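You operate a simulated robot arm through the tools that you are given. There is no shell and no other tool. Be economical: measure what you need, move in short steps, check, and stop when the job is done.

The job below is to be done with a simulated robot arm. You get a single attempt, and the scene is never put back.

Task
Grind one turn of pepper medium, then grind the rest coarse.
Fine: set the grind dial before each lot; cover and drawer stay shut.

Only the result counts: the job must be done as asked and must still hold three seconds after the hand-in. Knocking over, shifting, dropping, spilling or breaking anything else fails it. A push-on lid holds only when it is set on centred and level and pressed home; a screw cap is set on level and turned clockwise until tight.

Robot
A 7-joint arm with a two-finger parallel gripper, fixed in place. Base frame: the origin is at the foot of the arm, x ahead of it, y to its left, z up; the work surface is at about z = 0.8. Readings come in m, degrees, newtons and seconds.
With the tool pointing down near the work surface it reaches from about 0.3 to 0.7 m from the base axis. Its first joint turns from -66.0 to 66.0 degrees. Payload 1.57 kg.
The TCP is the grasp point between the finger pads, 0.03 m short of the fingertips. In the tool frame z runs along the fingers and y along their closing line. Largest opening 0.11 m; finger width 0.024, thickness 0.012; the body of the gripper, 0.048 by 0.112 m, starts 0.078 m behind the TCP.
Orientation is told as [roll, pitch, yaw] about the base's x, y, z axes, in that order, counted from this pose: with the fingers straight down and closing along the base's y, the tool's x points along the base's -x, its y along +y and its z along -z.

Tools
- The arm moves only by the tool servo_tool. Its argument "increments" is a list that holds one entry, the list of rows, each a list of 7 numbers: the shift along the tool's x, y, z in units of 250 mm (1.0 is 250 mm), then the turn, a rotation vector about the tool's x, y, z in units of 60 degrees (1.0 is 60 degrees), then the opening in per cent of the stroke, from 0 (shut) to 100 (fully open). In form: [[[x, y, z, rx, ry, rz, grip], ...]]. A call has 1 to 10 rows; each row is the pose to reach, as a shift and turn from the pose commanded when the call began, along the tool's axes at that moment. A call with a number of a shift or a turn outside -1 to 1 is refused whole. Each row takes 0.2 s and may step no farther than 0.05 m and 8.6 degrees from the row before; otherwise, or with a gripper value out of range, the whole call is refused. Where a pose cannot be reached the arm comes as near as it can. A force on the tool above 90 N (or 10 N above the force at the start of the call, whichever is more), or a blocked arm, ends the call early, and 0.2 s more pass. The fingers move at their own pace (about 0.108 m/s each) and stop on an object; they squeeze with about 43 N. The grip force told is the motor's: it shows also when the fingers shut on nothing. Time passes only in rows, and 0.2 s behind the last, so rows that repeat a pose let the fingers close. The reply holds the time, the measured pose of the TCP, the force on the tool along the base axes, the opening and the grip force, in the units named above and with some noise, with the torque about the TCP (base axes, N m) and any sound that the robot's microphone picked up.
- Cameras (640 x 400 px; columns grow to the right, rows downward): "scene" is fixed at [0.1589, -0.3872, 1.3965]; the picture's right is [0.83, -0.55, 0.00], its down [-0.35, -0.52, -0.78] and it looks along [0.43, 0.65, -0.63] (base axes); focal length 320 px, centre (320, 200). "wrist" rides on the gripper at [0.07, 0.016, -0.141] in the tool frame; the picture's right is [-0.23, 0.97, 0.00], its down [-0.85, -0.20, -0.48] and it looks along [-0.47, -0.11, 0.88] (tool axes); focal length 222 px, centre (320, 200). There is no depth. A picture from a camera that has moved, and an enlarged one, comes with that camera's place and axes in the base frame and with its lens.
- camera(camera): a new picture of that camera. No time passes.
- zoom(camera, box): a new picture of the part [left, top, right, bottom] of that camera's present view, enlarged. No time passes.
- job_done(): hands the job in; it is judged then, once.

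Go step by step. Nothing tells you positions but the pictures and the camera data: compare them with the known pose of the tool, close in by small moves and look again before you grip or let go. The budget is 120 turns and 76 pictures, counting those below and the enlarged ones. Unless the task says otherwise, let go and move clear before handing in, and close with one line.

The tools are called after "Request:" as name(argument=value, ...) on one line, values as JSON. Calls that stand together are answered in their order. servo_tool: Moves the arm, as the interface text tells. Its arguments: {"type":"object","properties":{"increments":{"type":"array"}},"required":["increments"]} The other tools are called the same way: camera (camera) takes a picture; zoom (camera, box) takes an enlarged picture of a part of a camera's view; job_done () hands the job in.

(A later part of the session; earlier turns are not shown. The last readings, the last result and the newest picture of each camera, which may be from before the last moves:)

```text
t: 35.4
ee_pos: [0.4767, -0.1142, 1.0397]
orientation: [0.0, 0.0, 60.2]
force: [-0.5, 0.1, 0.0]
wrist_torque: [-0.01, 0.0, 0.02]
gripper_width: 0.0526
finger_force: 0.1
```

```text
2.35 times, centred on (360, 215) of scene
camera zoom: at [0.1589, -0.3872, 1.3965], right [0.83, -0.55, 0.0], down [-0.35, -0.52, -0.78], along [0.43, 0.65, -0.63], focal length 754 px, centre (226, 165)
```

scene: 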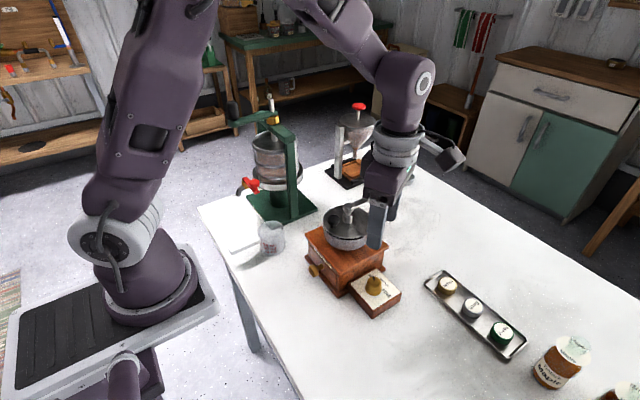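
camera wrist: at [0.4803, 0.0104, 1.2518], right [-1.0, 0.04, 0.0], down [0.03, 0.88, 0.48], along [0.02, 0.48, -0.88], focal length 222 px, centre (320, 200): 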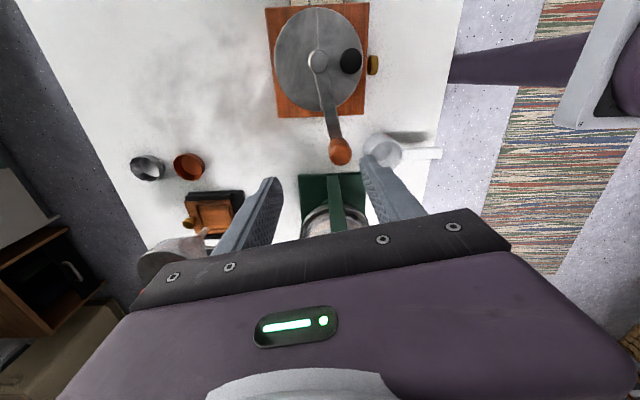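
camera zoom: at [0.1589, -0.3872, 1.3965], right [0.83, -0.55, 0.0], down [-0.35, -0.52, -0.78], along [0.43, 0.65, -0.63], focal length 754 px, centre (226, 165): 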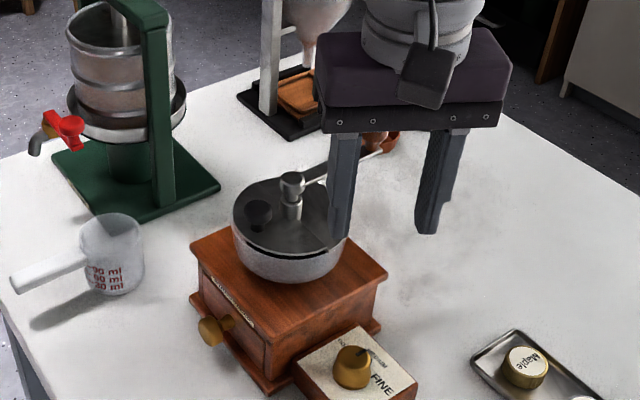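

The dial still points at MEDIUM and the crank is as I left it. I'll grip the dial and turn it 54° counter-clockwise to COARSE.

Request:
servo_tool(increments=[[[0.003, 0.015, 0.16, 0, 0, 0, 48], [0.003, 0.015, 0.32, 0, 0, 0, 48], [0.003, 0.015, 0.48, 0, 0, 0, 48], [0.003, 0.015, 0.6, 0, 0, 0, 48], [0.003, 0.015, 0.666, 0, 0, 0, 48], [0.003, 0.015, 0.666, 0, 0, 0, 15], [0.003, 0.015, 0.666, 0, 0, 0, 15], [0.003, 0.015, 0.666, 0, 0, 0, 15]]])

Request:
servo_tool(increments=[[[0, 0, 0, 0, 0, -0.13, 15], [0, 0, 0, 0, 0, -0.26, 15], [0, 0, 0, 0, 0, -0.39, 15], [0, 0, 0, 0, 0, -0.52, 15], [0, 0, 0, 0, 0, -0.65, 15], [0, 0, 0, 0, 0, -0.78, 15], [0, 0, 0, 0, 0, -0.9, 15], [0, 0, 0, 0, 0, -0.9, 15]]])

Request:
servo_tool(increments=[[[0, 0, 0, 0, 0, 0, 48], [0, 0, 0, 0, 0, 0, 48], [0, 0, -0.12, 0, 0, 0, 48], [0, 0, -0.3, 0, 0, 0, 48], [0, 0, -0.46, 0, 0, 0, 48], [0, 0, -0.64, 0, 0, 0, 48], [0, 0, -0.64, 0, 0, 0, 48]]])

Request:
zoom(camera="wrist", box=[270, 80, 370, 160])

Request:
zoom(camera="scene", box=[345, 260, 405, 310])

```text
t: 37.2
ee_pos: [0.4754, -0.1117, 0.8704]
orientation: [-0.2, -0.1, 60.2]
force: [20.8, -11.8, -12.4]
wrist_torque: [0.0, -0.72, -0.02]
gripper_width: 0.0309
finger_force: 39.9
```

```text
t: 39.0
ee_pos: [0.4746, -0.1114, 0.8732]
orientation: [-0.3, 0.0, 114.5]
force: [26.1, 1.0, -7.5]
wrist_torque: [0.11, -0.71, -0.02]
gripper_width: 0.0305
finger_force: 39.8
```

```text
t: 40.6
ee_pos: [0.4723, -0.1122, 1.0354]
orientation: [0.1, -0.1, 114.3]
force: [-0.3, 0.8, -0.1]
wrist_torque: [0.0, 0.02, 0.01]
gripper_width: 0.0529
finger_force: 0.0
```

```text
5.00 times, centred on (320, 120) of wrist
camera zoom: at [0.4864, -0.1834, 1.1765], right [-0.98, -0.19, 0.0], down [-0.17, 0.86, 0.48], along [-0.09, 0.47, -0.88], focal length 1111 px, centre (320, 600)
```

zoom: 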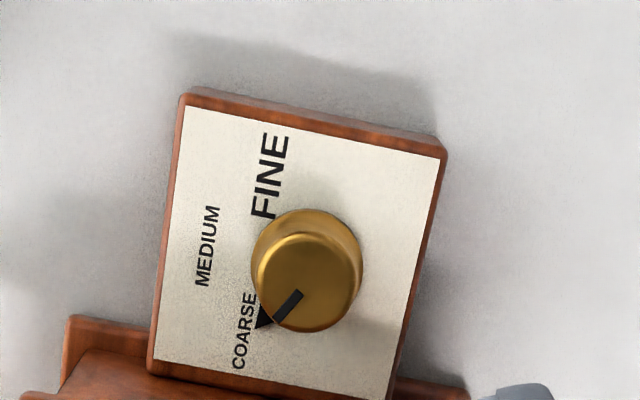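

```text
8.00 times, centred on (375, 285) of scene
camera zoom: at [0.1588, -0.3872, 1.3965], right [0.83, -0.55, 0.0], down [-0.35, -0.52, -0.78], along [0.43, 0.65, -0.63], focal length 2562 px, centre (-120, -480)
```

zoom: 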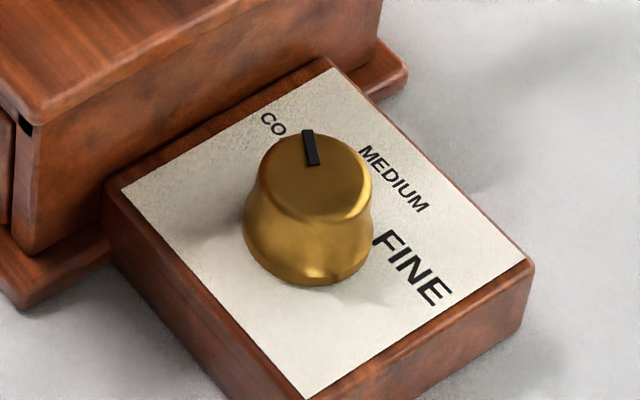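

COARSE is set, with the picture matching the original. Now back to the crank knob at yaw 0.

Request:
servo_tool(increments=[[[0, 0, -0.15, 0, 0, 0.1, 55], [0, 0, -0.26, 0, 0, 0.22, 55], [-0.03, -0.08, -0.26, 0, 0, 0.35, 55], [-0.07, -0.16, -0.26, 0, 0, 0.48, 55], [-0.11, -0.25, -0.26, 0, 0, 0.61, 55], [-0.15, -0.34, -0.26, 0, 0, 0.74, 55], [-0.19, -0.43, -0.26, 0, 0, 0.87, 55], [-0.231, -0.525, -0.26, 0, 0, 1.0, 55]]])

Request:
servo_tool(increments=[[[0, 0, 0, 0, 0, 0.14, 55], [0, 0, 0, 0, 0, 0.28, 55], [0, 0, 0, 0, 0, 0.42, 55], [0, 0, 0, 0, 0, 0.56, 55], [0, 0, 0, 0, 0, 0.7, 55], [0, 0, 0, 0, 0, 0.84, 55], [0, 0, 0, 0, 0, 0.905, 55], [0, 0, 0, 0, 0, 0.905, 55]]])

Request:
camera(camera="wrist")

```text
t: 42.4
ee_pos: [0.5683, -0.0087, 1.0964]
orientation: [0.0, 0.0, 54.1]
force: [-0.1, 0.1, 0.3]
wrist_torque: [0.02, 0.02, -0.01]
gripper_width: 0.0605
finger_force: 0.1
```

```text
t: 44.2
ee_pos: [0.5685, -0.006, 1.0972]
orientation: [0.0, 0.0, -0.1]
force: [-0.2, 0.4, -0.3]
wrist_torque: [0.01, -0.04, -0.03]
gripper_width: 0.0606
finger_force: 0.1
```

```text
33 pictures are left
camera wrist: at [0.5002, 0.0103, 1.2387], right [0.23, 0.97, 0.0], down [0.85, -0.2, 0.48], along [0.47, -0.11, -0.88], focal length 222 px, centre (320, 200)
```

wrist: 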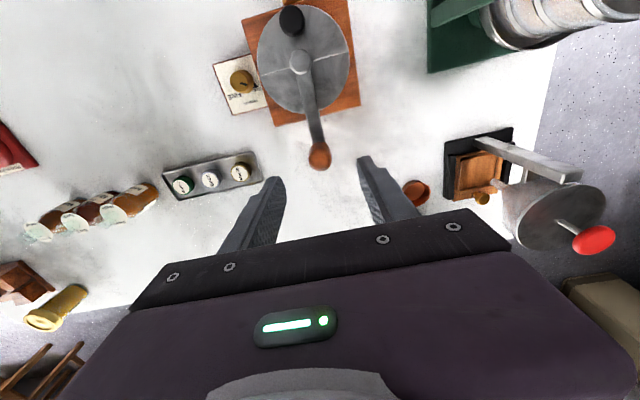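

The knob is directly below at about (0.5695, -0.006). Lowering and gripping.

Request:
servo_tool(increments=[[[-0.004, 0, 0.12, 0, 0, 0, 55], [-0.004, 0, 0.24, 0, 0, 0, 55], [-0.004, 0, 0.336, 0, 0, 0, 55], [-0.004, 0, 0.336, 0, 0, 0, 55], [-0.004, 0, 0.336, 0, 0, 0, 10], [-0.004, 0, 0.336, 0, 0, 0, 10], [-0.004, 0, 0.336, 0, 0, 0, 10]]])

```text
t: 45.8
ee_pos: [0.57, -0.0074, 1.0134]
orientation: [0.0, 0.0, 0.0]
force: [-0.2, -0.7, -6.5]
wrist_torque: [0.03, -0.79, 0.08]
gripper_width: 0.0244
finger_force: 36.5
```

Gripped. Now I'll crank clockwise in 60° calls with the tool turning along, checking the pose and sounds.

Request:
servo_tool(increments=[[[0.0045, -0.0463, 0, 0, 0, 0.125, 10], [0.0152, -0.0915, 0, 0, 0, 0.25, 10], [0.0315, -0.1349, 0, 0, 0, 0.375, 10], [0.0535, -0.1759, 0, 0, 0, 0.5, 10], [0.0805, -0.2137, 0, 0, 0, 0.625, 10], [0.1123, -0.2476, 0, 0, 0, 0.75, 10], [0.1483, -0.277, 0, 0, 0, 0.875, 10], [0.1877, -0.3015, 0, 0, 0, 1.0, 10]]])

Request:
servo_tool(increments=[[[0.0045, -0.0463, 0, 0, 0, 0.125, 10], [0.0152, -0.0915, 0, 0, 0, 0.25, 10], [0.0315, -0.1349, 0, 0, 0, 0.375, 10], [0.0535, -0.1759, 0, 0, 0, 0.5, 10], [0.0805, -0.2137, 0, 0, 0, 0.625, 10], [0.1123, -0.2476, 0, 0, 0, 0.75, 10], [0.1483, -0.277, 0, 0, 0, 0.875, 10], [0.1877, -0.3015, 0, 0, 0, 1.0, 10]]])

Request:
zoom(camera="scene", box=[290, 130, 430, 300])

```text
t: 47.6
ee_pos: [0.5225, -0.0825, 1.0131]
orientation: [0.0, 0.0, -60.1]
force: [9.8, -18.1, 8.8]
wrist_torque: [-0.12, -0.06, -0.03]
gripper_width: 0.0244
finger_force: 36.0
```

```text
t: 49.4
ee_pos: [0.4329, -0.0792, 1.0127]
orientation: [0.0, 0.1, -120.2]
force: [2.1, 4.2, 0.5]
wrist_torque: [-0.6, 0.33, -0.02]
gripper_width: 0.0243
finger_force: 36.0
```

```text
2.35 times, centred on (360, 215) of scene
camera zoom: at [0.159, -0.3871, 1.3965], right [0.83, -0.55, 0.0], down [-0.35, -0.52, -0.78], along [0.43, 0.65, -0.63], focal length 754 px, centre (226, 165)
```

zoom: 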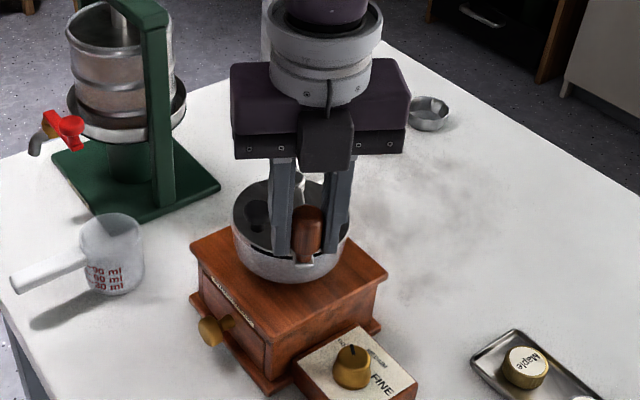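

It tracks well, at ≈ 122° with yaw -120. I'll open the fingers, unwind the tool by 180° around the knob in place, and regrip.

Request:
servo_tool(increments=[[[0, 0, 0, 0, 0, 0, 50], [0, 0, 0, 0, 0, 0, 50], [0, 0, 0, 0, 0, -0.142, 50], [0, 0, 0, 0, 0, -0.284, 50], [0, 0, 0, 0, 0, -0.427, 50], [0, 0, 0, 0, 0, -0.57, 50], [0, 0, 0, 0, 0, -0.713, 50], [0, 0, 0, 0, 0, -0.856, 50], [0, 0, 0, 0, 0, -0.999, 50]]])

Request:
servo_tool(increments=[[[0, 0, 0, 0, 0, -0.142, 50], [0, 0, 0, 0, 0, -0.284, 50], [0, 0, 0, 0, 0, -0.427, 50], [0, 0, 0, 0, 0, -0.57, 50], [0, 0, 0, 0, 0, -0.713, 50], [0, 0, 0, 0, 0, -0.856, 50], [0, 0, 0, 0, 0, -0.999, 50]]])

Request:
servo_tool(increments=[[[0, 0, 0, 0, 0, -0.142, 50], [0, 0, 0, 0, 0, -0.284, 50], [0, 0, 0, 0, 0, -0.427, 50], [0, 0, 0, 0, 0, -0.57, 50], [0, 0, 0, 0, 0, -0.713, 50], [0, 0, 0, 0, 0, -0.856, 50], [0, 0, 0, 0, 0, -0.999, 50], [0, 0, 0, 0, 0, -0.999, 10], [0, 0, 0, 0, 0, -0.999, 10], [0, 0, 0, 0, 0, -0.999, 10]]])

Request:
zoom(camera="scene", box=[290, 130, 430, 300])

```text
t: 51.4
ee_pos: [0.4344, -0.0781, 1.0126]
orientation: [0.0, -0.1, -60.0]
force: [-0.7, -0.6, -1.0]
wrist_torque: [-0.04, -0.04, -0.01]
gripper_width: 0.0552
finger_force: 0.1
```

```text
t: 53.0
ee_pos: [0.434, -0.0781, 1.0125]
orientation: [0.1, 0.1, 0.0]
force: [-0.6, 0.0, -0.7]
wrist_torque: [0.03, -0.03, 0.04]
gripper_width: 0.0553
finger_force: 0.0
```

```text
t: 55.2
ee_pos: [0.4332, -0.0779, 1.0121]
orientation: [0.0, 0.0, 59.8]
force: [0.2, 0.0, -1.3]
wrist_torque: [0.2, -0.12, 0.05]
gripper_width: 0.0242
finger_force: 36.2
```

```text
2.35 times, centred on (360, 215) of scene
camera zoom: at [0.1588, -0.3872, 1.3965], right [0.83, -0.55, 0.0], down [-0.35, -0.52, -0.78], along [0.43, 0.65, -0.63], focal length 754 px, centre (226, 165)
```

zoom: 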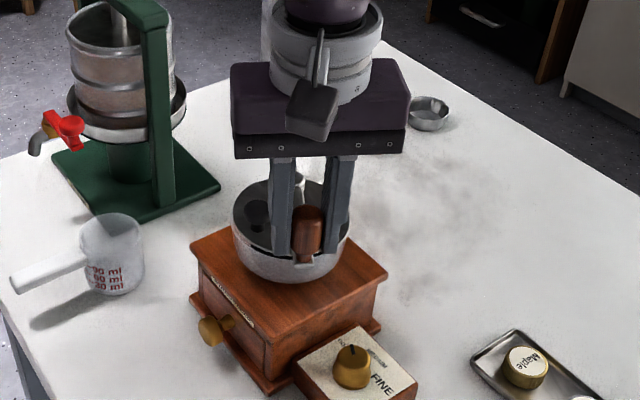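

Regripped with no load. Now three more 60° pulls, with the shift signs flipped because the tool faces the other way.

Request:
servo_tool(increments=[[[-0.0045, 0.0463, 0, 0, 0, 0.125, 10], [-0.0152, 0.0915, 0, 0, 0, 0.25, 10], [-0.0315, 0.1349, 0, 0, 0, 0.375, 10], [-0.0535, 0.1759, 0, 0, 0, 0.5, 10], [-0.0805, 0.2137, 0, 0, 0, 0.625, 10], [-0.1123, 0.2476, 0, 0, 0, 0.75, 10], [-0.1483, 0.277, 0, 0, 0, 0.875, 10], [-0.1877, 0.3015, 0, 0, 0, 1.0, 10]]])

Request:
servo_tool(increments=[[[-0.0045, 0.0463, 0, 0, 0, 0.125, 10], [-0.0152, 0.0915, 0, 0, 0, 0.25, 10], [-0.0315, 0.1349, 0, 0, 0, 0.375, 10], [-0.0535, 0.1759, 0, 0, 0, 0.5, 10], [-0.0805, 0.2137, 0, 0, 0, 0.625, 10], [-0.1123, 0.2476, 0, 0, 0, 0.75, 10], [-0.1483, 0.277, 0, 0, 0, 0.875, 10], [-0.1877, 0.3015, 0, 0, 0, 1.0, 10]]])

Request:
servo_tool(increments=[[[-0.0045, 0.0463, 0, 0, 0, 0.125, 10], [-0.0152, 0.0915, 0, 0, 0, 0.25, 10], [-0.0315, 0.1349, 0, 0, 0, 0.375, 10], [-0.0535, 0.1759, 0, 0, 0, 0.5, 10], [-0.0805, 0.2137, 0, 0, 0, 0.625, 10], [-0.1123, 0.2476, 0, 0, 0, 0.75, 10], [-0.1483, 0.277, 0, 0, 0, 0.875, 10], [-0.1877, 0.3015, 0, 0, 0, 1.0, 10]]])

Request:
zoom(camera="scene", box=[290, 130, 430, 300])

```text
t: 57.0
ee_pos: [0.3919, 0.0022, 1.0155]
orientation: [0.0, -0.3, -0.3]
force: [6.6, 0.6, 23.2]
wrist_torque: [-0.01, -0.09, 0.14]
gripper_width: 0.0242
finger_force: 36.5
```

```text
t: 58.8
ee_pos: [0.4373, 0.0753, 1.0143]
orientation: [0.0, 0.0, -60.4]
force: [5.2, -9.7, -20.7]
wrist_torque: [-0.07, -0.19, 0.01]
gripper_width: 0.0244
finger_force: 36.3
```

```text
t: 60.6
ee_pos: [0.5281, 0.0707, 1.0145]
orientation: [0.1, 0.0, -120.3]
force: [-0.8, -2.3, 23.6]
wrist_torque: [-0.16, 0.13, 0.07]
gripper_width: 0.0241
finger_force: 36.3
```

```text
2.35 times, centred on (360, 215) of scene
camera zoom: at [0.1585, -0.3873, 1.3965], right [0.83, -0.55, 0.0], down [-0.35, -0.52, -0.78], along [0.43, 0.65, -0.63], focal length 754 px, centre (226, 165)
```

zoom: 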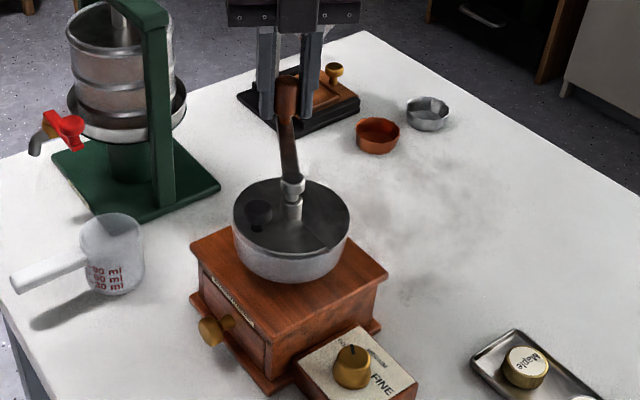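

The crank is at ≈ 302°. The hopper's front edge looks different from before, so I'll check the cover.

Request:
zoom(camera="scene", box=[320, 190, 390, 260])

```text
5.71 times, centred on (355, 225) of scene
camera zoom: at [0.1585, -0.3873, 1.3965], right [0.83, -0.55, 0.0], down [-0.35, -0.52, -0.78], along [0.43, 0.65, -0.63], focal length 1830 px, centre (120, 57)
```

zoom: 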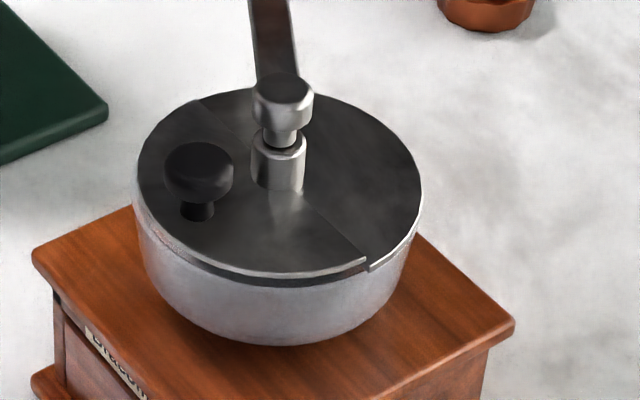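

The cover is in the same place, so I'll carry on: unwind, regrip and crank another half turn.

Request:
servo_tool(increments=[[[0, 0, 0, 0, 0, 0, 50], [0, 0, 0, 0, 0, 0, 50], [0, 0, 0, 0, 0, -0.142, 50], [0, 0, 0, 0, 0, -0.284, 50], [0, 0, 0, 0, 0, -0.427, 50], [0, 0, 0, 0, 0, -0.57, 50], [0, 0, 0, 0, 0, -0.713, 50], [0, 0, 0, 0, 0, -0.856, 50], [0, 0, 0, 0, 0, -0.999, 50]]])

Request:
servo_tool(increments=[[[0, 0, 0, 0, 0, -0.142, 50], [0, 0, 0, 0, 0, -0.284, 50], [0, 0, 0, 0, 0, -0.427, 50], [0, 0, 0, 0, 0, -0.57, 50], [0, 0, 0, 0, 0, -0.713, 50], [0, 0, 0, 0, 0, -0.856, 50], [0, 0, 0, 0, 0, -0.999, 50]]])

Request:
servo_tool(increments=[[[0, 0, 0, 0, 0, -0.142, 50], [0, 0, 0, 0, 0, -0.284, 50], [0, 0, 0, 0, 0, -0.427, 50], [0, 0, 0, 0, 0, -0.57, 50], [0, 0, 0, 0, 0, -0.713, 50], [0, 0, 0, 0, 0, -0.856, 50], [0, 0, 0, 0, 0, -0.999, 50], [0, 0, 0, 0, 0, -0.999, 10], [0, 0, 0, 0, 0, -0.999, 10], [0, 0, 0, 0, 0, -0.999, 10]]])

Request:
servo_tool(increments=[[[0.0045, -0.0463, 0, 0, 0, 0.125, 10], [0.0152, -0.0915, 0, 0, 0, 0.25, 10], [0.0315, -0.1349, 0, 0, 0, 0.375, 10], [0.0535, -0.1759, 0, 0, 0, 0.5, 10], [0.0805, -0.2137, 0, 0, 0, 0.625, 10], [0.1123, -0.2476, 0, 0, 0, 0.75, 10], [0.1483, -0.277, 0, 0, 0, 0.875, 10], [0.1877, -0.3015, 0, 0, 0, 1.0, 10]]])

Request:
zoom(camera="scene", box=[290, 130, 430, 300])

```text
t: 62.6
ee_pos: [0.5287, 0.071, 1.0147]
orientation: [-0.1, 0.1, -60.3]
force: [-0.9, 1.1, 0.6]
wrist_torque: [-0.02, 0.0, -0.01]
gripper_width: 0.0553
finger_force: 0.0
```

```text
t: 64.2
ee_pos: [0.5284, 0.0734, 1.0122]
orientation: [-0.1, 0.0, -0.3]
force: [-0.3, 0.6, 0.8]
wrist_torque: [0.03, 0.02, -0.01]
gripper_width: 0.0551
finger_force: 0.2
```

```text
t: 66.4
ee_pos: [0.5284, 0.0716, 1.014]
orientation: [-0.1, 0.0, 59.6]
force: [0.7, -0.2, 1.8]
wrist_torque: [0.19, -0.08, 0.02]
gripper_width: 0.0244
finger_force: 36.3
```

```text
t: 68.2
ee_pos: [0.5705, -0.0058, 1.0135]
orientation: [0.0, -0.3, -0.5]
force: [15.7, -0.1, 9.1]
wrist_torque: [-0.04, 0.32, -0.02]
gripper_width: 0.0243
finger_force: 36.4
```

```text
2.35 times, centred on (360, 215) of scene
camera zoom: at [0.1592, -0.3872, 1.3965], right [0.83, -0.55, 0.0], down [-0.35, -0.52, -0.78], along [0.43, 0.65, -0.63], focal length 754 px, centre (226, 165)
```

zoom: 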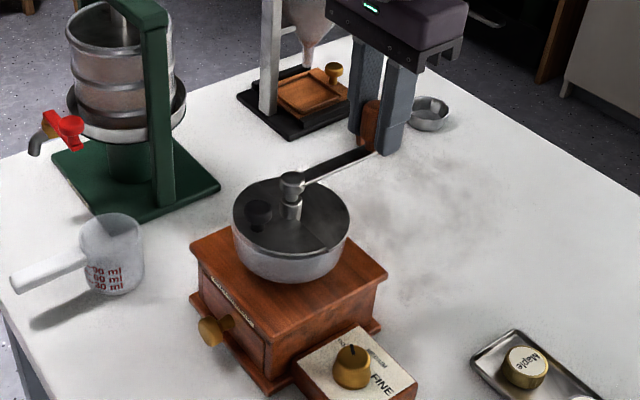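

Request:
zoom(camera="scene", box=[335, 205, 375, 245])

Request:
zoom(camera="wrist", box=[240, 0, 400, 120])

```text
10.00 times, centred on (355, 225) of scene
camera zoom: at [0.1592, -0.3872, 1.3965], right [0.83, -0.55, 0.0], down [-0.35, -0.52, -0.78], along [0.43, 0.65, -0.63], focal length 3203 px, centre (-30, -50)
```

zoom: 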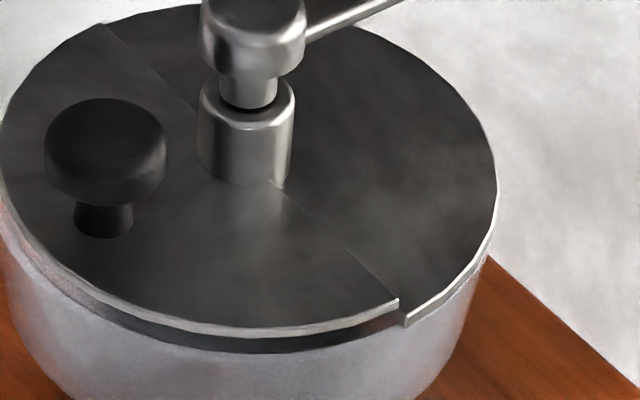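

```text
3.33 times, centred on (320, 60) of wrist
camera zoom: at [0.502, 0.0109, 1.1547], right [0.24, 0.97, 0.0], down [0.85, -0.21, 0.48], along [0.47, -0.11, -0.88], focal length 740 px, centre (320, 667)
```

zoom: 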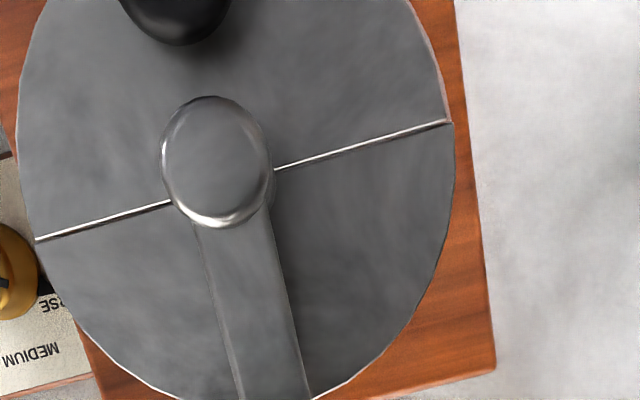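

The slot under the cover's lip shows the pepper level; it was black and is now greyer, so the load is going down. Continuing to crank.

Request:
servo_tool(increments=[[[0.0045, -0.0463, 0, 0, 0, 0.125, 10], [0.0152, -0.0915, 0, 0, 0, 0.25, 10], [0.0315, -0.1349, 0, 0, 0, 0.375, 10], [0.0535, -0.1759, 0, 0, 0, 0.5, 10], [0.0805, -0.2137, 0, 0, 0, 0.625, 10], [0.1123, -0.2476, 0, 0, 0, 0.75, 10], [0.1483, -0.277, 0, 0, 0, 0.875, 10], [0.1877, -0.3015, 0, 0, 0, 1.0, 10]]])

Request:
servo_tool(increments=[[[0.0045, -0.0463, 0, 0, 0, 0.125, 10], [0.0152, -0.0915, 0, 0, 0, 0.25, 10], [0.0315, -0.1349, 0, 0, 0, 0.375, 10], [0.0535, -0.1759, 0, 0, 0, 0.5, 10], [0.0805, -0.2137, 0, 0, 0, 0.625, 10], [0.1123, -0.2476, 0, 0, 0, 0.75, 10], [0.1483, -0.277, 0, 0, 0, 0.875, 10], [0.1877, -0.3015, 0, 0, 0, 1.0, 10]]])

Request:
servo_tool(increments=[[[0, 0, 0, 0, 0, 0, 50], [0, 0, 0, 0, 0, 0, 50], [0, 0, 0, 0, 0, -0.142, 50], [0, 0, 0, 0, 0, -0.284, 50], [0, 0, 0, 0, 0, -0.427, 50], [0, 0, 0, 0, 0, -0.57, 50], [0, 0, 0, 0, 0, -0.713, 50], [0, 0, 0, 0, 0, -0.856, 50], [0, 0, 0, 0, 0, -0.999, 50]]])

Request:
servo_tool(increments=[[[0, 0, 0, 0, 0, -0.142, 50], [0, 0, 0, 0, 0, -0.284, 50], [0, 0, 0, 0, 0, -0.427, 50], [0, 0, 0, 0, 0, -0.57, 50], [0, 0, 0, 0, 0, -0.713, 50], [0, 0, 0, 0, 0, -0.856, 50], [0, 0, 0, 0, 0, -0.999, 50]]])

Request:
servo_tool(increments=[[[0, 0, 0, 0, 0, -0.142, 50], [0, 0, 0, 0, 0, -0.284, 50], [0, 0, 0, 0, 0, -0.427, 50], [0, 0, 0, 0, 0, -0.57, 50], [0, 0, 0, 0, 0, -0.713, 50], [0, 0, 0, 0, 0, -0.856, 50], [0, 0, 0, 0, 0, -0.999, 50], [0, 0, 0, 0, 0, -0.999, 10], [0, 0, 0, 0, 0, -0.999, 10], [0, 0, 0, 0, 0, -0.999, 10]]])

Request:
zoom(camera="scene", box=[290, 130, 430, 300])

```text
t: 70.0
ee_pos: [0.5235, -0.084, 1.0134]
orientation: [-0.1, 0.0, -60.6]
force: [10.3, -19.1, -6.6]
wrist_torque: [-0.13, -0.19, 0.02]
gripper_width: 0.0243
finger_force: 36.0
```

```text
t: 71.8
ee_pos: [0.4336, -0.0778, 1.0123]
orientation: [-0.2, 0.1, -120.6]
force: [-5.7, -4.8, -22.1]
wrist_torque: [-0.08, -0.09, 0.06]
gripper_width: 0.0242
finger_force: 36.5
```

```text
t: 73.8
ee_pos: [0.4346, -0.0789, 1.0133]
orientation: [0.1, 0.1, -60.3]
force: [-0.6, -0.3, -1.0]
wrist_torque: [0.01, 0.0, 0.01]
gripper_width: 0.055
finger_force: 0.1
```

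```text
t: 75.4
ee_pos: [0.4336, -0.0775, 1.0137]
orientation: [0.0, 0.0, -0.4]
force: [-0.4, -0.3, 0.0]
wrist_torque: [0.02, 0.02, -0.02]
gripper_width: 0.055
finger_force: 0.1
```

```text
t: 77.6
ee_pos: [0.4333, -0.0775, 1.0135]
orientation: [0.0, 0.0, 59.4]
force: [-1.8, 0.1, 3.2]
wrist_torque: [0.09, -0.02, 0.09]
gripper_width: 0.0239
finger_force: 36.3
```

```text
2.35 times, centred on (360, 215) of scene
camera zoom: at [0.1588, -0.3872, 1.3965], right [0.83, -0.55, 0.0], down [-0.35, -0.52, -0.78], along [0.43, 0.65, -0.63], focal length 754 px, centre (226, 165)
```

zoom: 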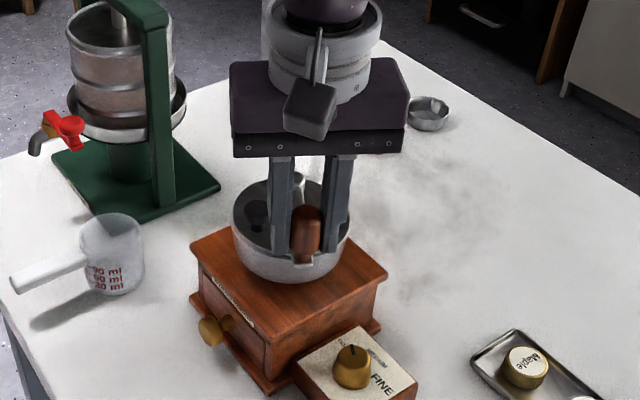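

Regripped at ≈ 122°. I'll do the next half turn to ≈ 302°, then check the slot.

Request:
servo_tool(increments=[[[-0.0045, 0.0463, 0, 0, 0, 0.125, 10], [-0.0152, 0.0915, 0, 0, 0, 0.25, 10], [-0.0315, 0.1349, 0, 0, 0, 0.375, 10], [-0.0535, 0.1759, 0, 0, 0, 0.5, 10], [-0.0805, 0.2137, 0, 0, 0, 0.625, 10], [-0.1123, 0.2476, 0, 0, 0, 0.75, 10], [-0.1483, 0.277, 0, 0, 0, 0.875, 10], [-0.1877, 0.3015, 0, 0, 0, 1.0, 10]]])

Request:
servo_tool(increments=[[[-0.0045, 0.0463, 0, 0, 0, 0.125, 10], [-0.0152, 0.0915, 0, 0, 0, 0.25, 10], [-0.0315, 0.1349, 0, 0, 0, 0.375, 10], [-0.0535, 0.1759, 0, 0, 0, 0.5, 10], [-0.0805, 0.2137, 0, 0, 0, 0.625, 10], [-0.1123, 0.2476, 0, 0, 0, 0.75, 10], [-0.1483, 0.277, 0, 0, 0, 0.875, 10], [-0.1877, 0.3015, 0, 0, 0, 1.0, 10]]])

Request:
servo_tool(increments=[[[-0.0045, 0.0463, 0, 0, 0, 0.125, 10], [-0.0152, 0.0915, 0, 0, 0, 0.25, 10], [-0.0315, 0.1349, 0, 0, 0, 0.375, 10], [-0.0535, 0.1759, 0, 0, 0, 0.5, 10], [-0.0805, 0.2137, 0, 0, 0, 0.625, 10], [-0.1123, 0.2476, 0, 0, 0, 0.75, 10], [-0.1483, 0.277, 0, 0, 0, 0.875, 10], [-0.1877, 0.3015, 0, 0, 0, 1.0, 10]]])

Request:
zoom(camera="scene", box=[335, 205, 375, 245])

```text
t: 79.4
ee_pos: [0.3918, 0.0006, 1.0144]
orientation: [0.0, 0.0, -0.7]
force: [20.3, -0.5, 4.2]
wrist_torque: [-0.11, 0.04, 0.02]
gripper_width: 0.0242
finger_force: 36.3
```

```text
t: 81.2
ee_pos: [0.44, 0.0753, 1.0121]
orientation: [-0.2, 0.2, -60.8]
force: [0.2, 0.5, -21.0]
wrist_torque: [0.4, 0.0, 0.03]
gripper_width: 0.0243
finger_force: 36.0
```

```text
t: 83.0
ee_pos: [0.5291, 0.0703, 1.0137]
orientation: [0.1, 0.2, -120.6]
force: [-2.7, -1.4, 17.2]
wrist_torque: [-0.19, 0.21, -0.03]
gripper_width: 0.0245
finger_force: 36.0
```

```text
10.00 times, centred on (355, 225) of scene
camera zoom: at [0.1585, -0.3873, 1.3965], right [0.83, -0.55, 0.0], down [-0.35, -0.52, -0.78], along [0.43, 0.65, -0.63], focal length 3203 px, centre (-30, -50)
```

zoom: 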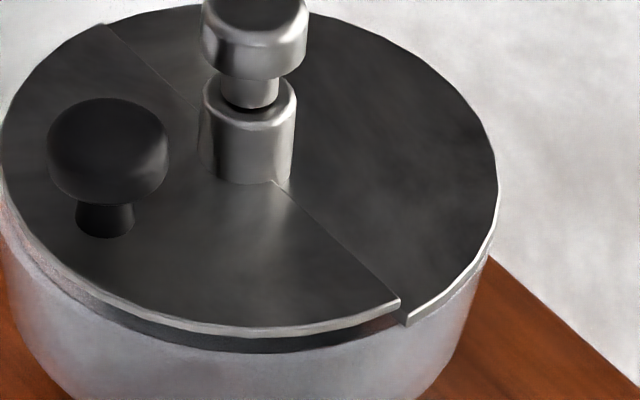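

Request:
zoom(camera="scene", box=[336, 220, 364, 242])

```text
16.00 times, centred on (350, 231) of scene
camera zoom: at [0.1585, -0.3873, 1.3965], right [0.83, -0.55, 0.0], down [-0.35, -0.52, -0.78], along [0.43, 0.65, -0.63], focal length 5125 px, centre (-160, -296)
```

zoom: 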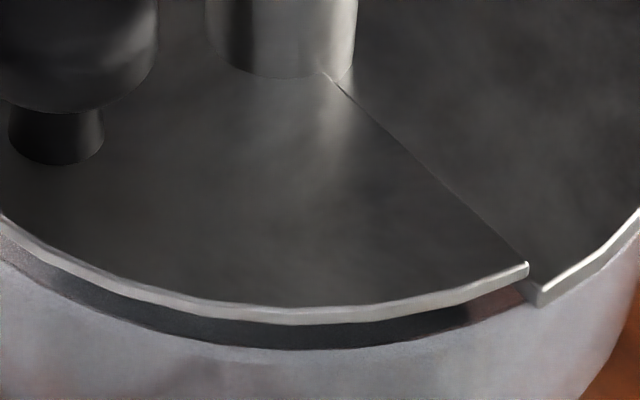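

The gap now shows bare metal and hasn't changed over the last turn, so the hopper may be empty. I'll crank about two more turns to be sure.

Request:
servo_tool(increments=[[[0, 0, 0, 0, 0, 0, 50], [0, 0, 0, 0, 0, 0, 50], [0, 0, 0, 0, 0, -0.142, 50], [0, 0, 0, 0, 0, -0.284, 50], [0, 0, 0, 0, 0, -0.427, 50], [0, 0, 0, 0, 0, -0.57, 50], [0, 0, 0, 0, 0, -0.713, 50], [0, 0, 0, 0, 0, -0.856, 50], [0, 0, 0, 0, 0, -0.999, 50]]])

Request:
servo_tool(increments=[[[0, 0, 0, 0, 0, -0.142, 50], [0, 0, 0, 0, 0, -0.284, 50], [0, 0, 0, 0, 0, -0.427, 50], [0, 0, 0, 0, 0, -0.57, 50], [0, 0, 0, 0, 0, -0.713, 50], [0, 0, 0, 0, 0, -0.856, 50], [0, 0, 0, 0, 0, -0.999, 50]]])

Request:
servo_tool(increments=[[[0, 0, 0, 0, 0, -0.142, 50], [0, 0, 0, 0, 0, -0.284, 50], [0, 0, 0, 0, 0, -0.427, 50], [0, 0, 0, 0, 0, -0.57, 50], [0, 0, 0, 0, 0, -0.713, 50], [0, 0, 0, 0, 0, -0.856, 50], [0, 0, 0, 0, 0, -0.999, 50], [0, 0, 0, 0, 0, -0.999, 10], [0, 0, 0, 0, 0, -0.999, 10], [0, 0, 0, 0, 0, -0.999, 10]]])

Request:
servo_tool(increments=[[[0.0045, -0.0463, 0, 0, 0, 0.125, 10], [0.0152, -0.0915, 0, 0, 0, 0.25, 10], [0.0315, -0.1349, 0, 0, 0, 0.375, 10], [0.0535, -0.1759, 0, 0, 0, 0.5, 10], [0.0805, -0.2137, 0, 0, 0, 0.625, 10], [0.1123, -0.2476, 0, 0, 0, 0.75, 10], [0.1483, -0.277, 0, 0, 0, 0.875, 10], [0.1877, -0.3015, 0, 0, 0, 1.0, 10]]])

Request:
servo_tool(increments=[[[0.0045, -0.0463, 0, 0, 0, 0.125, 10], [0.0152, -0.0915, 0, 0, 0, 0.25, 10], [0.0315, -0.1349, 0, 0, 0, 0.375, 10], [0.0535, -0.1759, 0, 0, 0, 0.5, 10], [0.0805, -0.2137, 0, 0, 0, 0.625, 10], [0.1123, -0.2476, 0, 0, 0, 0.75, 10], [0.1483, -0.277, 0, 0, 0, 0.875, 10], [0.1877, -0.3015, 0, 0, 0, 1.0, 10]]])

Request:
servo_tool(increments=[[[0.0045, -0.0463, 0, 0, 0, 0.125, 10], [0.0152, -0.0915, 0, 0, 0, 0.25, 10], [0.0315, -0.1349, 0, 0, 0, 0.375, 10], [0.0535, -0.1759, 0, 0, 0, 0.5, 10], [0.0805, -0.2137, 0, 0, 0, 0.625, 10], [0.1123, -0.2476, 0, 0, 0, 0.75, 10], [0.1483, -0.277, 0, 0, 0, 0.875, 10], [0.1877, -0.3015, 0, 0, 0, 1.0, 10]]])

Request:
zoom(camera="scene", box=[290, 130, 430, 300])

```text
t: 85.0
ee_pos: [0.5283, 0.0711, 1.014]
orientation: [-0.1, 0.0, -60.5]
force: [0.2, -0.3, -0.1]
wrist_torque: [-0.03, -0.02, -0.03]
gripper_width: 0.0548
finger_force: 0.1
```

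```text
t: 86.6
ee_pos: [0.5289, 0.0721, 1.0139]
orientation: [0.0, 0.0, -0.5]
force: [-0.4, 0.3, 0.2]
wrist_torque: [0.01, -0.01, 0.0]
gripper_width: 0.0548
finger_force: 0.0
```

```text
t: 88.8
ee_pos: [0.5293, 0.0712, 1.0141]
orientation: [0.0, 0.0, 59.3]
force: [1.6, -0.6, 0.7]
wrist_torque: [0.23, -0.11, 0.07]
gripper_width: 0.0242
finger_force: 36.3
```

```text
t: 90.6
ee_pos: [0.5696, -0.0068, 1.0138]
orientation: [-0.1, 0.2, -0.8]
force: [7.9, -1.3, -19.6]
wrist_torque: [-0.02, -0.52, 0.06]
gripper_width: 0.0242
finger_force: 35.9
```

```text
t: 92.4
ee_pos: [0.5213, -0.0835, 1.0123]
orientation: [0.0, -0.1, -60.8]
force: [8.6, -16.4, 13.8]
wrist_torque: [-0.23, -0.15, 0.01]
gripper_width: 0.0243
finger_force: 36.8
```

```text
t: 94.2
ee_pos: [0.4328, -0.0772, 1.0123]
orientation: [-0.2, -0.1, -120.9]
force: [-2.2, -2.6, -21.4]
wrist_torque: [0.25, -0.27, 0.1]
gripper_width: 0.0242
finger_force: 36.6
```

```text
2.35 times, centred on (360, 215) of scene
camera zoom: at [0.1591, -0.3873, 1.3965], right [0.83, -0.55, 0.0], down [-0.35, -0.52, -0.78], along [0.43, 0.65, -0.63], focal length 754 px, centre (226, 165)
```

zoom: 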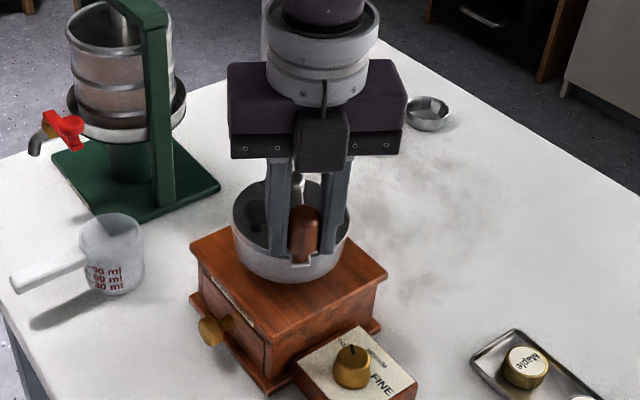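

All is stable after about 2.3 coarse turns. I'll unwind and do another half turn.

Request:
servo_tool(increments=[[[0, 0, 0, 0, 0, 0, 50], [0, 0, 0, 0, 0, 0, 50], [0, 0, 0, 0, 0, -0.142, 50], [0, 0, 0, 0, 0, -0.284, 50], [0, 0, 0, 0, 0, -0.427, 50], [0, 0, 0, 0, 0, -0.57, 50], [0, 0, 0, 0, 0, -0.713, 50], [0, 0, 0, 0, 0, -0.856, 50], [0, 0, 0, 0, 0, -0.999, 50]]])

Request:
servo_tool(increments=[[[0, 0, 0, 0, 0, -0.142, 50], [0, 0, 0, 0, 0, -0.284, 50], [0, 0, 0, 0, 0, -0.427, 50], [0, 0, 0, 0, 0, -0.57, 50], [0, 0, 0, 0, 0, -0.713, 50], [0, 0, 0, 0, 0, -0.856, 50], [0, 0, 0, 0, 0, -0.999, 50]]])

Request:
servo_tool(increments=[[[0, 0, 0, 0, 0, -0.142, 50], [0, 0, 0, 0, 0, -0.284, 50], [0, 0, 0, 0, 0, -0.427, 50], [0, 0, 0, 0, 0, -0.57, 50], [0, 0, 0, 0, 0, -0.713, 50], [0, 0, 0, 0, 0, -0.856, 50], [0, 0, 0, 0, 0, -0.999, 50], [0, 0, 0, 0, 0, -0.999, 10], [0, 0, 0, 0, 0, -0.999, 10], [0, 0, 0, 0, 0, -0.999, 10]]])

Request:
servo_tool(increments=[[[-0.0045, 0.0463, 0, 0, 0, 0.125, 10], [-0.0152, 0.0915, 0, 0, 0, 0.25, 10], [-0.0315, 0.1349, 0, 0, 0, 0.375, 10], [-0.0535, 0.1759, 0, 0, 0, 0.5, 10], [-0.0805, 0.2137, 0, 0, 0, 0.625, 10], [-0.1123, 0.2476, 0, 0, 0, 0.75, 10], [-0.1483, 0.277, 0, 0, 0, 0.875, 10], [-0.1877, 0.3015, 0, 0, 0, 1.0, 10]]])

Request:
servo_tool(increments=[[[-0.0045, 0.0463, 0, 0, 0, 0.125, 10], [-0.0152, 0.0915, 0, 0, 0, 0.25, 10], [-0.0315, 0.1349, 0, 0, 0, 0.375, 10], [-0.0535, 0.1759, 0, 0, 0, 0.5, 10], [-0.0805, 0.2137, 0, 0, 0, 0.625, 10], [-0.1123, 0.2476, 0, 0, 0, 0.75, 10], [-0.1483, 0.277, 0, 0, 0, 0.875, 10], [-0.1877, 0.3015, 0, 0, 0, 1.0, 10]]])

Request:
servo_tool(increments=[[[-0.0045, 0.0463, 0, 0, 0, 0.125, 10], [-0.0152, 0.0915, 0, 0, 0, 0.25, 10], [-0.0315, 0.1349, 0, 0, 0, 0.375, 10], [-0.0535, 0.1759, 0, 0, 0, 0.5, 10], [-0.0805, 0.2137, 0, 0, 0, 0.625, 10], [-0.1123, 0.2476, 0, 0, 0, 0.75, 10], [-0.1483, 0.277, 0, 0, 0, 0.875, 10], [-0.1877, 0.3015, 0, 0, 0, 1.0, 10]]])

Request:
zoom(camera="scene", box=[336, 220, 364, 242])

```text
t: 96.2
ee_pos: [0.4318, -0.0778, 1.0135]
orientation: [-0.1, 0.0, -60.7]
force: [0.6, 0.9, 0.6]
wrist_torque: [-0.02, -0.02, -0.02]
gripper_width: 0.0551
finger_force: 0.1
```

```text
t: 97.8
ee_pos: [0.4329, -0.0769, 1.013]
orientation: [-0.1, 0.0, -0.8]
force: [-0.2, 0.0, 0.4]
wrist_torque: [0.0, 0.0, -0.01]
gripper_width: 0.0554
finger_force: 0.2
```

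```text
t: 100.0
ee_pos: [0.4314, -0.0775, 1.0127]
orientation: [0.0, 0.0, 59.1]
force: [-1.3, -1.1, -0.3]
wrist_torque: [-0.01, -0.02, 0.08]
gripper_width: 0.0241
finger_force: 35.9
```

```text
t: 101.8
ee_pos: [0.3928, 0.0027, 1.0131]
orientation: [0.0, 0.0, -1.1]
force: [15.9, 0.5, -17.7]
wrist_torque: [-0.01, -0.21, 0.17]
gripper_width: 0.0243
finger_force: 36.0
```

```text
t: 103.6
ee_pos: [0.442, 0.0764, 1.0125]
orientation: [0.1, -0.2, -61.1]
force: [9.9, -20.6, 5.4]
wrist_torque: [-0.27, -0.14, 0.05]
gripper_width: 0.0243
finger_force: 36.1
```

```text
t: 105.4
ee_pos: [0.5277, 0.0725, 1.0144]
orientation: [0.1, 0.1, -121.0]
force: [3.1, 2.1, -2.0]
wrist_torque: [0.22, -0.12, 0.15]
gripper_width: 0.024
finger_force: 35.7
```

```text
16.00 times, centred on (350, 231) of scene
camera zoom: at [0.159, -0.3872, 1.3965], right [0.83, -0.55, 0.0], down [-0.35, -0.52, -0.78], along [0.43, 0.65, -0.63], focal length 5125 px, centre (-160, -296)
```

zoom: 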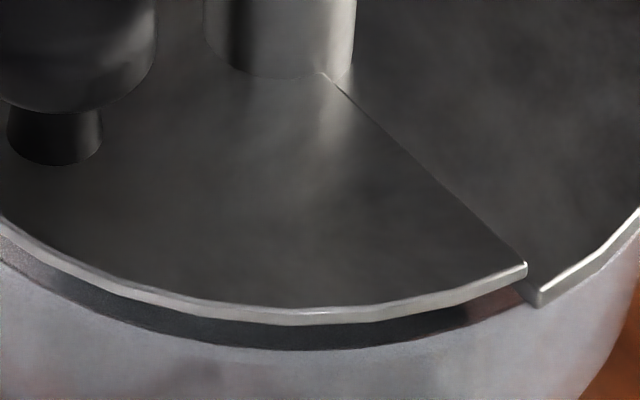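

The gap has looked the same since the first coarse turn, and nothing else has changed. For certainty I'll add one more full turn.

Request:
servo_tool(increments=[[[0, 0, 0, 0, 0, 0, 50], [0, 0, 0, 0, 0, 0, 50], [0, 0, 0, 0, 0, -0.142, 50], [0, 0, 0, 0, 0, -0.284, 50], [0, 0, 0, 0, 0, -0.427, 50], [0, 0, 0, 0, 0, -0.57, 50], [0, 0, 0, 0, 0, -0.713, 50], [0, 0, 0, 0, 0, -0.856, 50], [0, 0, 0, 0, 0, -0.999, 50]]])

Request:
servo_tool(increments=[[[0, 0, 0, 0, 0, -0.142, 50], [0, 0, 0, 0, 0, -0.284, 50], [0, 0, 0, 0, 0, -0.427, 50], [0, 0, 0, 0, 0, -0.57, 50], [0, 0, 0, 0, 0, -0.713, 50], [0, 0, 0, 0, 0, -0.856, 50], [0, 0, 0, 0, 0, -0.999, 50]]])

Request:
servo_tool(increments=[[[0, 0, 0, 0, 0, -0.142, 50], [0, 0, 0, 0, 0, -0.284, 50], [0, 0, 0, 0, 0, -0.427, 50], [0, 0, 0, 0, 0, -0.57, 50], [0, 0, 0, 0, 0, -0.713, 50], [0, 0, 0, 0, 0, -0.856, 50], [0, 0, 0, 0, 0, -0.999, 50], [0, 0, 0, 0, 0, -0.999, 10], [0, 0, 0, 0, 0, -0.999, 10], [0, 0, 0, 0, 0, -0.999, 10]]])

Request:
servo_tool(increments=[[[0.0045, -0.0463, 0, 0, 0, 0.125, 10], [0.0152, -0.0915, 0, 0, 0, 0.25, 10], [0.0315, -0.1349, 0, 0, 0, 0.375, 10], [0.0535, -0.1759, 0, 0, 0, 0.5, 10], [0.0805, -0.2137, 0, 0, 0, 0.625, 10], [0.1123, -0.2476, 0, 0, 0, 0.75, 10], [0.1483, -0.277, 0, 0, 0, 0.875, 10], [0.1877, -0.3015, 0, 0, 0, 1.0, 10]]])

Request:
servo_tool(increments=[[[0.0045, -0.0463, 0, 0, 0, 0.125, 10], [0.0152, -0.0915, 0, 0, 0, 0.25, 10], [0.0315, -0.1349, 0, 0, 0, 0.375, 10], [0.0535, -0.1759, 0, 0, 0, 0.5, 10], [0.0805, -0.2137, 0, 0, 0, 0.625, 10], [0.1123, -0.2476, 0, 0, 0, 0.75, 10], [0.1483, -0.277, 0, 0, 0, 0.875, 10], [0.1877, -0.3015, 0, 0, 0, 1.0, 10]]])

Request:
servo_tool(increments=[[[0.0045, -0.0463, 0, 0, 0, 0.125, 10], [0.0152, -0.0915, 0, 0, 0, 0.25, 10], [0.0315, -0.1349, 0, 0, 0, 0.375, 10], [0.0535, -0.1759, 0, 0, 0, 0.5, 10], [0.0805, -0.2137, 0, 0, 0, 0.625, 10], [0.1123, -0.2476, 0, 0, 0, 0.75, 10], [0.1483, -0.277, 0, 0, 0, 0.875, 10], [0.1877, -0.3015, 0, 0, 0, 1.0, 10]]])

```text
t: 107.4
ee_pos: [0.5283, 0.0704, 1.0142]
orientation: [-0.1, 0.0, -60.9]
force: [0.3, -0.5, -0.2]
wrist_torque: [0.01, 0.01, -0.01]
gripper_width: 0.0548
finger_force: 0.2
```

```text
t: 109.0
ee_pos: [0.5303, 0.0724, 1.0127]
orientation: [0.0, 0.0, -0.8]
force: [-0.1, 0.1, 0.1]
wrist_torque: [0.01, 0.0, -0.02]
gripper_width: 0.055
finger_force: 0.0
```

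```text
t: 111.2
ee_pos: [0.5294, 0.0707, 1.0124]
orientation: [0.0, 0.0, 58.9]
force: [1.3, -0.6, 1.3]
wrist_torque: [0.17, -0.05, 0.1]
gripper_width: 0.0242
finger_force: 36.1
```

```text
t: 113.0
ee_pos: [0.5693, -0.0098, 1.0128]
orientation: [0.0, 0.1, -1.4]
force: [19.2, 0.0, -12.9]
wrist_torque: [-0.02, -0.28, 0.02]
gripper_width: 0.0246
finger_force: 35.7
```

```text
t: 114.8
ee_pos: [0.5197, -0.0827, 1.0135]
orientation: [0.1, -0.2, -61.2]
force: [3.6, -7.5, 22.4]
wrist_torque: [-0.19, -0.04, -0.03]
gripper_width: 0.0248
finger_force: 36.0
```

```text
t: 116.6
ee_pos: [0.4326, -0.0763, 1.0125]
orientation: [-0.1, 0.0, -121.2]
force: [-5.5, -3.7, -19.5]
wrist_torque: [-0.08, 0.04, 0.2]
gripper_width: 0.0245
finger_force: 36.3
```

Still smooth at about 3.3 coarse turns. One more half turn follows.

Request:
servo_tool(increments=[[[0, 0, 0, 0, 0, 0, 50], [0, 0, 0, 0, 0, 0, 50], [0, 0, 0, 0, 0, -0.142, 50], [0, 0, 0, 0, 0, -0.284, 50], [0, 0, 0, 0, 0, -0.427, 50], [0, 0, 0, 0, 0, -0.57, 50], [0, 0, 0, 0, 0, -0.713, 50], [0, 0, 0, 0, 0, -0.856, 50], [0, 0, 0, 0, 0, -0.999, 50]]])

Request:
servo_tool(increments=[[[0, 0, 0, 0, 0, -0.142, 50], [0, 0, 0, 0, 0, -0.284, 50], [0, 0, 0, 0, 0, -0.427, 50], [0, 0, 0, 0, 0, -0.57, 50], [0, 0, 0, 0, 0, -0.713, 50], [0, 0, 0, 0, 0, -0.856, 50], [0, 0, 0, 0, 0, -0.999, 50]]])

Request:
servo_tool(increments=[[[0, 0, 0, 0, 0, -0.142, 50], [0, 0, 0, 0, 0, -0.284, 50], [0, 0, 0, 0, 0, -0.427, 50], [0, 0, 0, 0, 0, -0.57, 50], [0, 0, 0, 0, 0, -0.713, 50], [0, 0, 0, 0, 0, -0.856, 50], [0, 0, 0, 0, 0, -0.999, 50], [0, 0, 0, 0, 0, -0.999, 10], [0, 0, 0, 0, 0, -0.999, 10], [0, 0, 0, 0, 0, -0.999, 10]]])

Request:
servo_tool(increments=[[[-0.0045, 0.0463, 0, 0, 0, 0.125, 10], [-0.0152, 0.0915, 0, 0, 0, 0.25, 10], [-0.0315, 0.1349, 0, 0, 0, 0.375, 10], [-0.0535, 0.1759, 0, 0, 0, 0.5, 10], [-0.0805, 0.2137, 0, 0, 0, 0.625, 10], [-0.1123, 0.2476, 0, 0, 0, 0.75, 10], [-0.1483, 0.277, 0, 0, 0, 0.875, 10], [-0.1877, 0.3015, 0, 0, 0, 1.0, 10]]])

Request:
servo_tool(increments=[[[-0.0045, 0.0463, 0, 0, 0, 0.125, 10], [-0.0152, 0.0915, 0, 0, 0, 0.25, 10], [-0.0315, 0.1349, 0, 0, 0, 0.375, 10], [-0.0535, 0.1759, 0, 0, 0, 0.5, 10], [-0.0805, 0.2137, 0, 0, 0, 0.625, 10], [-0.1123, 0.2476, 0, 0, 0, 0.75, 10], [-0.1483, 0.277, 0, 0, 0, 0.875, 10], [-0.1877, 0.3015, 0, 0, 0, 1.0, 10]]])

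Request:
servo_tool(increments=[[[-0.0045, 0.0463, 0, 0, 0, 0.125, 10], [-0.0152, 0.0915, 0, 0, 0, 0.25, 10], [-0.0315, 0.1349, 0, 0, 0, 0.375, 10], [-0.0535, 0.1759, 0, 0, 0, 0.5, 10], [-0.0805, 0.2137, 0, 0, 0, 0.625, 10], [-0.1123, 0.2476, 0, 0, 0, 0.75, 10], [-0.1483, 0.277, 0, 0, 0, 0.875, 10], [-0.1877, 0.3015, 0, 0, 0, 1.0, 10]]])

Request:
zoom(camera="scene", box=[290, 130, 430, 300])

```text
t: 118.6
ee_pos: [0.4319, -0.077, 1.0132]
orientation: [0.0, 0.1, -61.1]
force: [0.1, 0.0, -0.8]
wrist_torque: [0.0, 0.02, 0.05]
gripper_width: 0.0553
finger_force: 0.0
```

```text
t: 120.2
ee_pos: [0.4321, -0.078, 1.012]
orientation: [0.0, -0.1, -1.1]
force: [0.1, 0.7, -0.2]
wrist_torque: [0.04, 0.04, -0.01]
gripper_width: 0.0549
finger_force: 0.0
```

```text
t: 122.4
ee_pos: [0.4323, -0.0782, 1.0139]
orientation: [-0.1, 0.0, 58.7]
force: [-1.0, -0.3, 0.7]
wrist_torque: [-0.03, 0.0, 0.12]
gripper_width: 0.0242
finger_force: 36.6
```

```text
t: 124.2
ee_pos: [0.3939, 0.0036, 1.0113]
orientation: [0.0, 0.2, -1.4]
force: [4.7, 1.3, -22.7]
wrist_torque: [-0.03, -0.21, 0.11]
gripper_width: 0.0241
finger_force: 35.9
```

```text
t: 126.0
ee_pos: [0.4405, 0.0765, 1.0146]
orientation: [-0.2, 0.1, -61.3]
force: [7.8, -16.1, -13.7]
wrist_torque: [-0.13, -0.24, 0.03]
gripper_width: 0.0242
finger_force: 36.1
```

```text
t: 127.8
ee_pos: [0.5297, 0.0709, 1.0121]
orientation: [0.0, 0.0, -121.5]
force: [-2.1, -4.5, 21.5]
wrist_torque: [-0.23, 0.15, 0.11]
gripper_width: 0.0242
finger_force: 36.4
```

```text
2.35 times, centred on (360, 215) of scene
camera zoom: at [0.1584, -0.3874, 1.3965], right [0.83, -0.55, 0.0], down [-0.35, -0.52, -0.78], along [0.43, 0.65, -0.63], focal length 754 px, centre (226, 165)
```

zoom: 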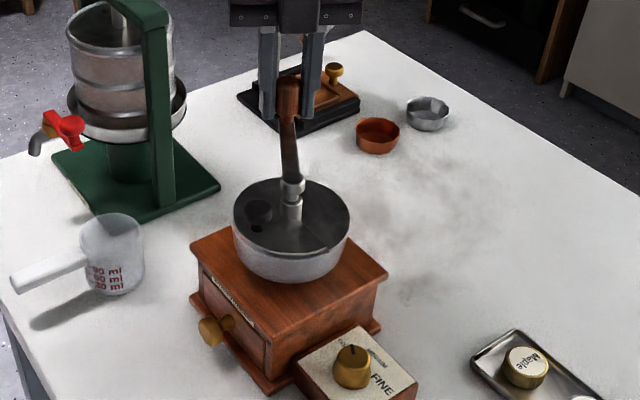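

About 3.85 coarse turns are done and the gap has shown the same empty look for the last three. I'll release the knob, rise clear and take a final look.

Request:
servo_tool(increments=[[[0, 0, 0, 0, 0, 0, 50], [0, 0, 0, 0, 0, 0, 50], [0, 0, -0.15, 0, 0, 0, 50], [0, 0, -0.33, 0, 0, 0, 50], [0, 0, -0.5, 0, 0, 0, 50], [0, 0, -0.6, 0, 0, 0, 50], [0, 0, -0.6, 0, 0, 0, 50]]])

Request:
camera(camera="scene")

Request:
zoom(camera="scene", box=[300, 180, 410, 320])

```text
t: 129.4
ee_pos: [0.5301, 0.0714, 1.1636]
orientation: [0.0, 0.0, -121.2]
force: [0.3, 0.0, -0.3]
wrist_torque: [-0.05, 0.01, 0.02]
gripper_width: 0.0548
finger_force: 0.0
```

```text
19 pictures are left
```

scene: 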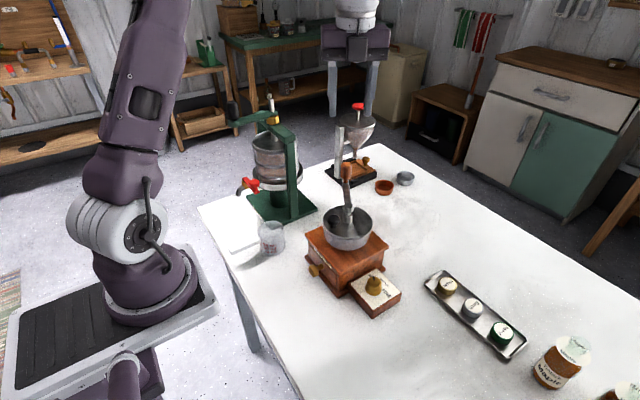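

```text
2.86 times, centred on (355, 250) of scene
camera zoom: at [0.1588, -0.3872, 1.3965], right [0.83, -0.55, 0.0], down [-0.35, -0.52, -0.78], along [0.43, 0.65, -0.63], focal length 915 px, centre (220, 57)
```

zoom: 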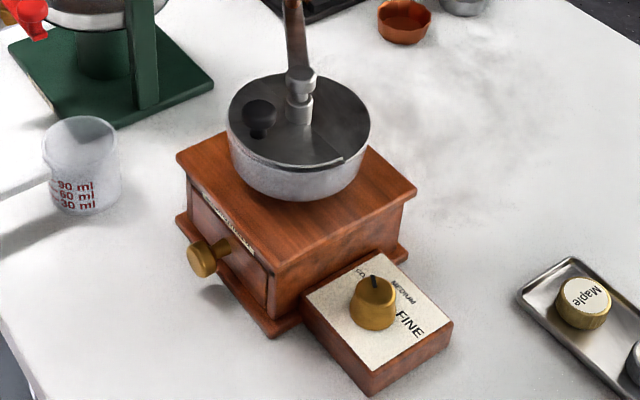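

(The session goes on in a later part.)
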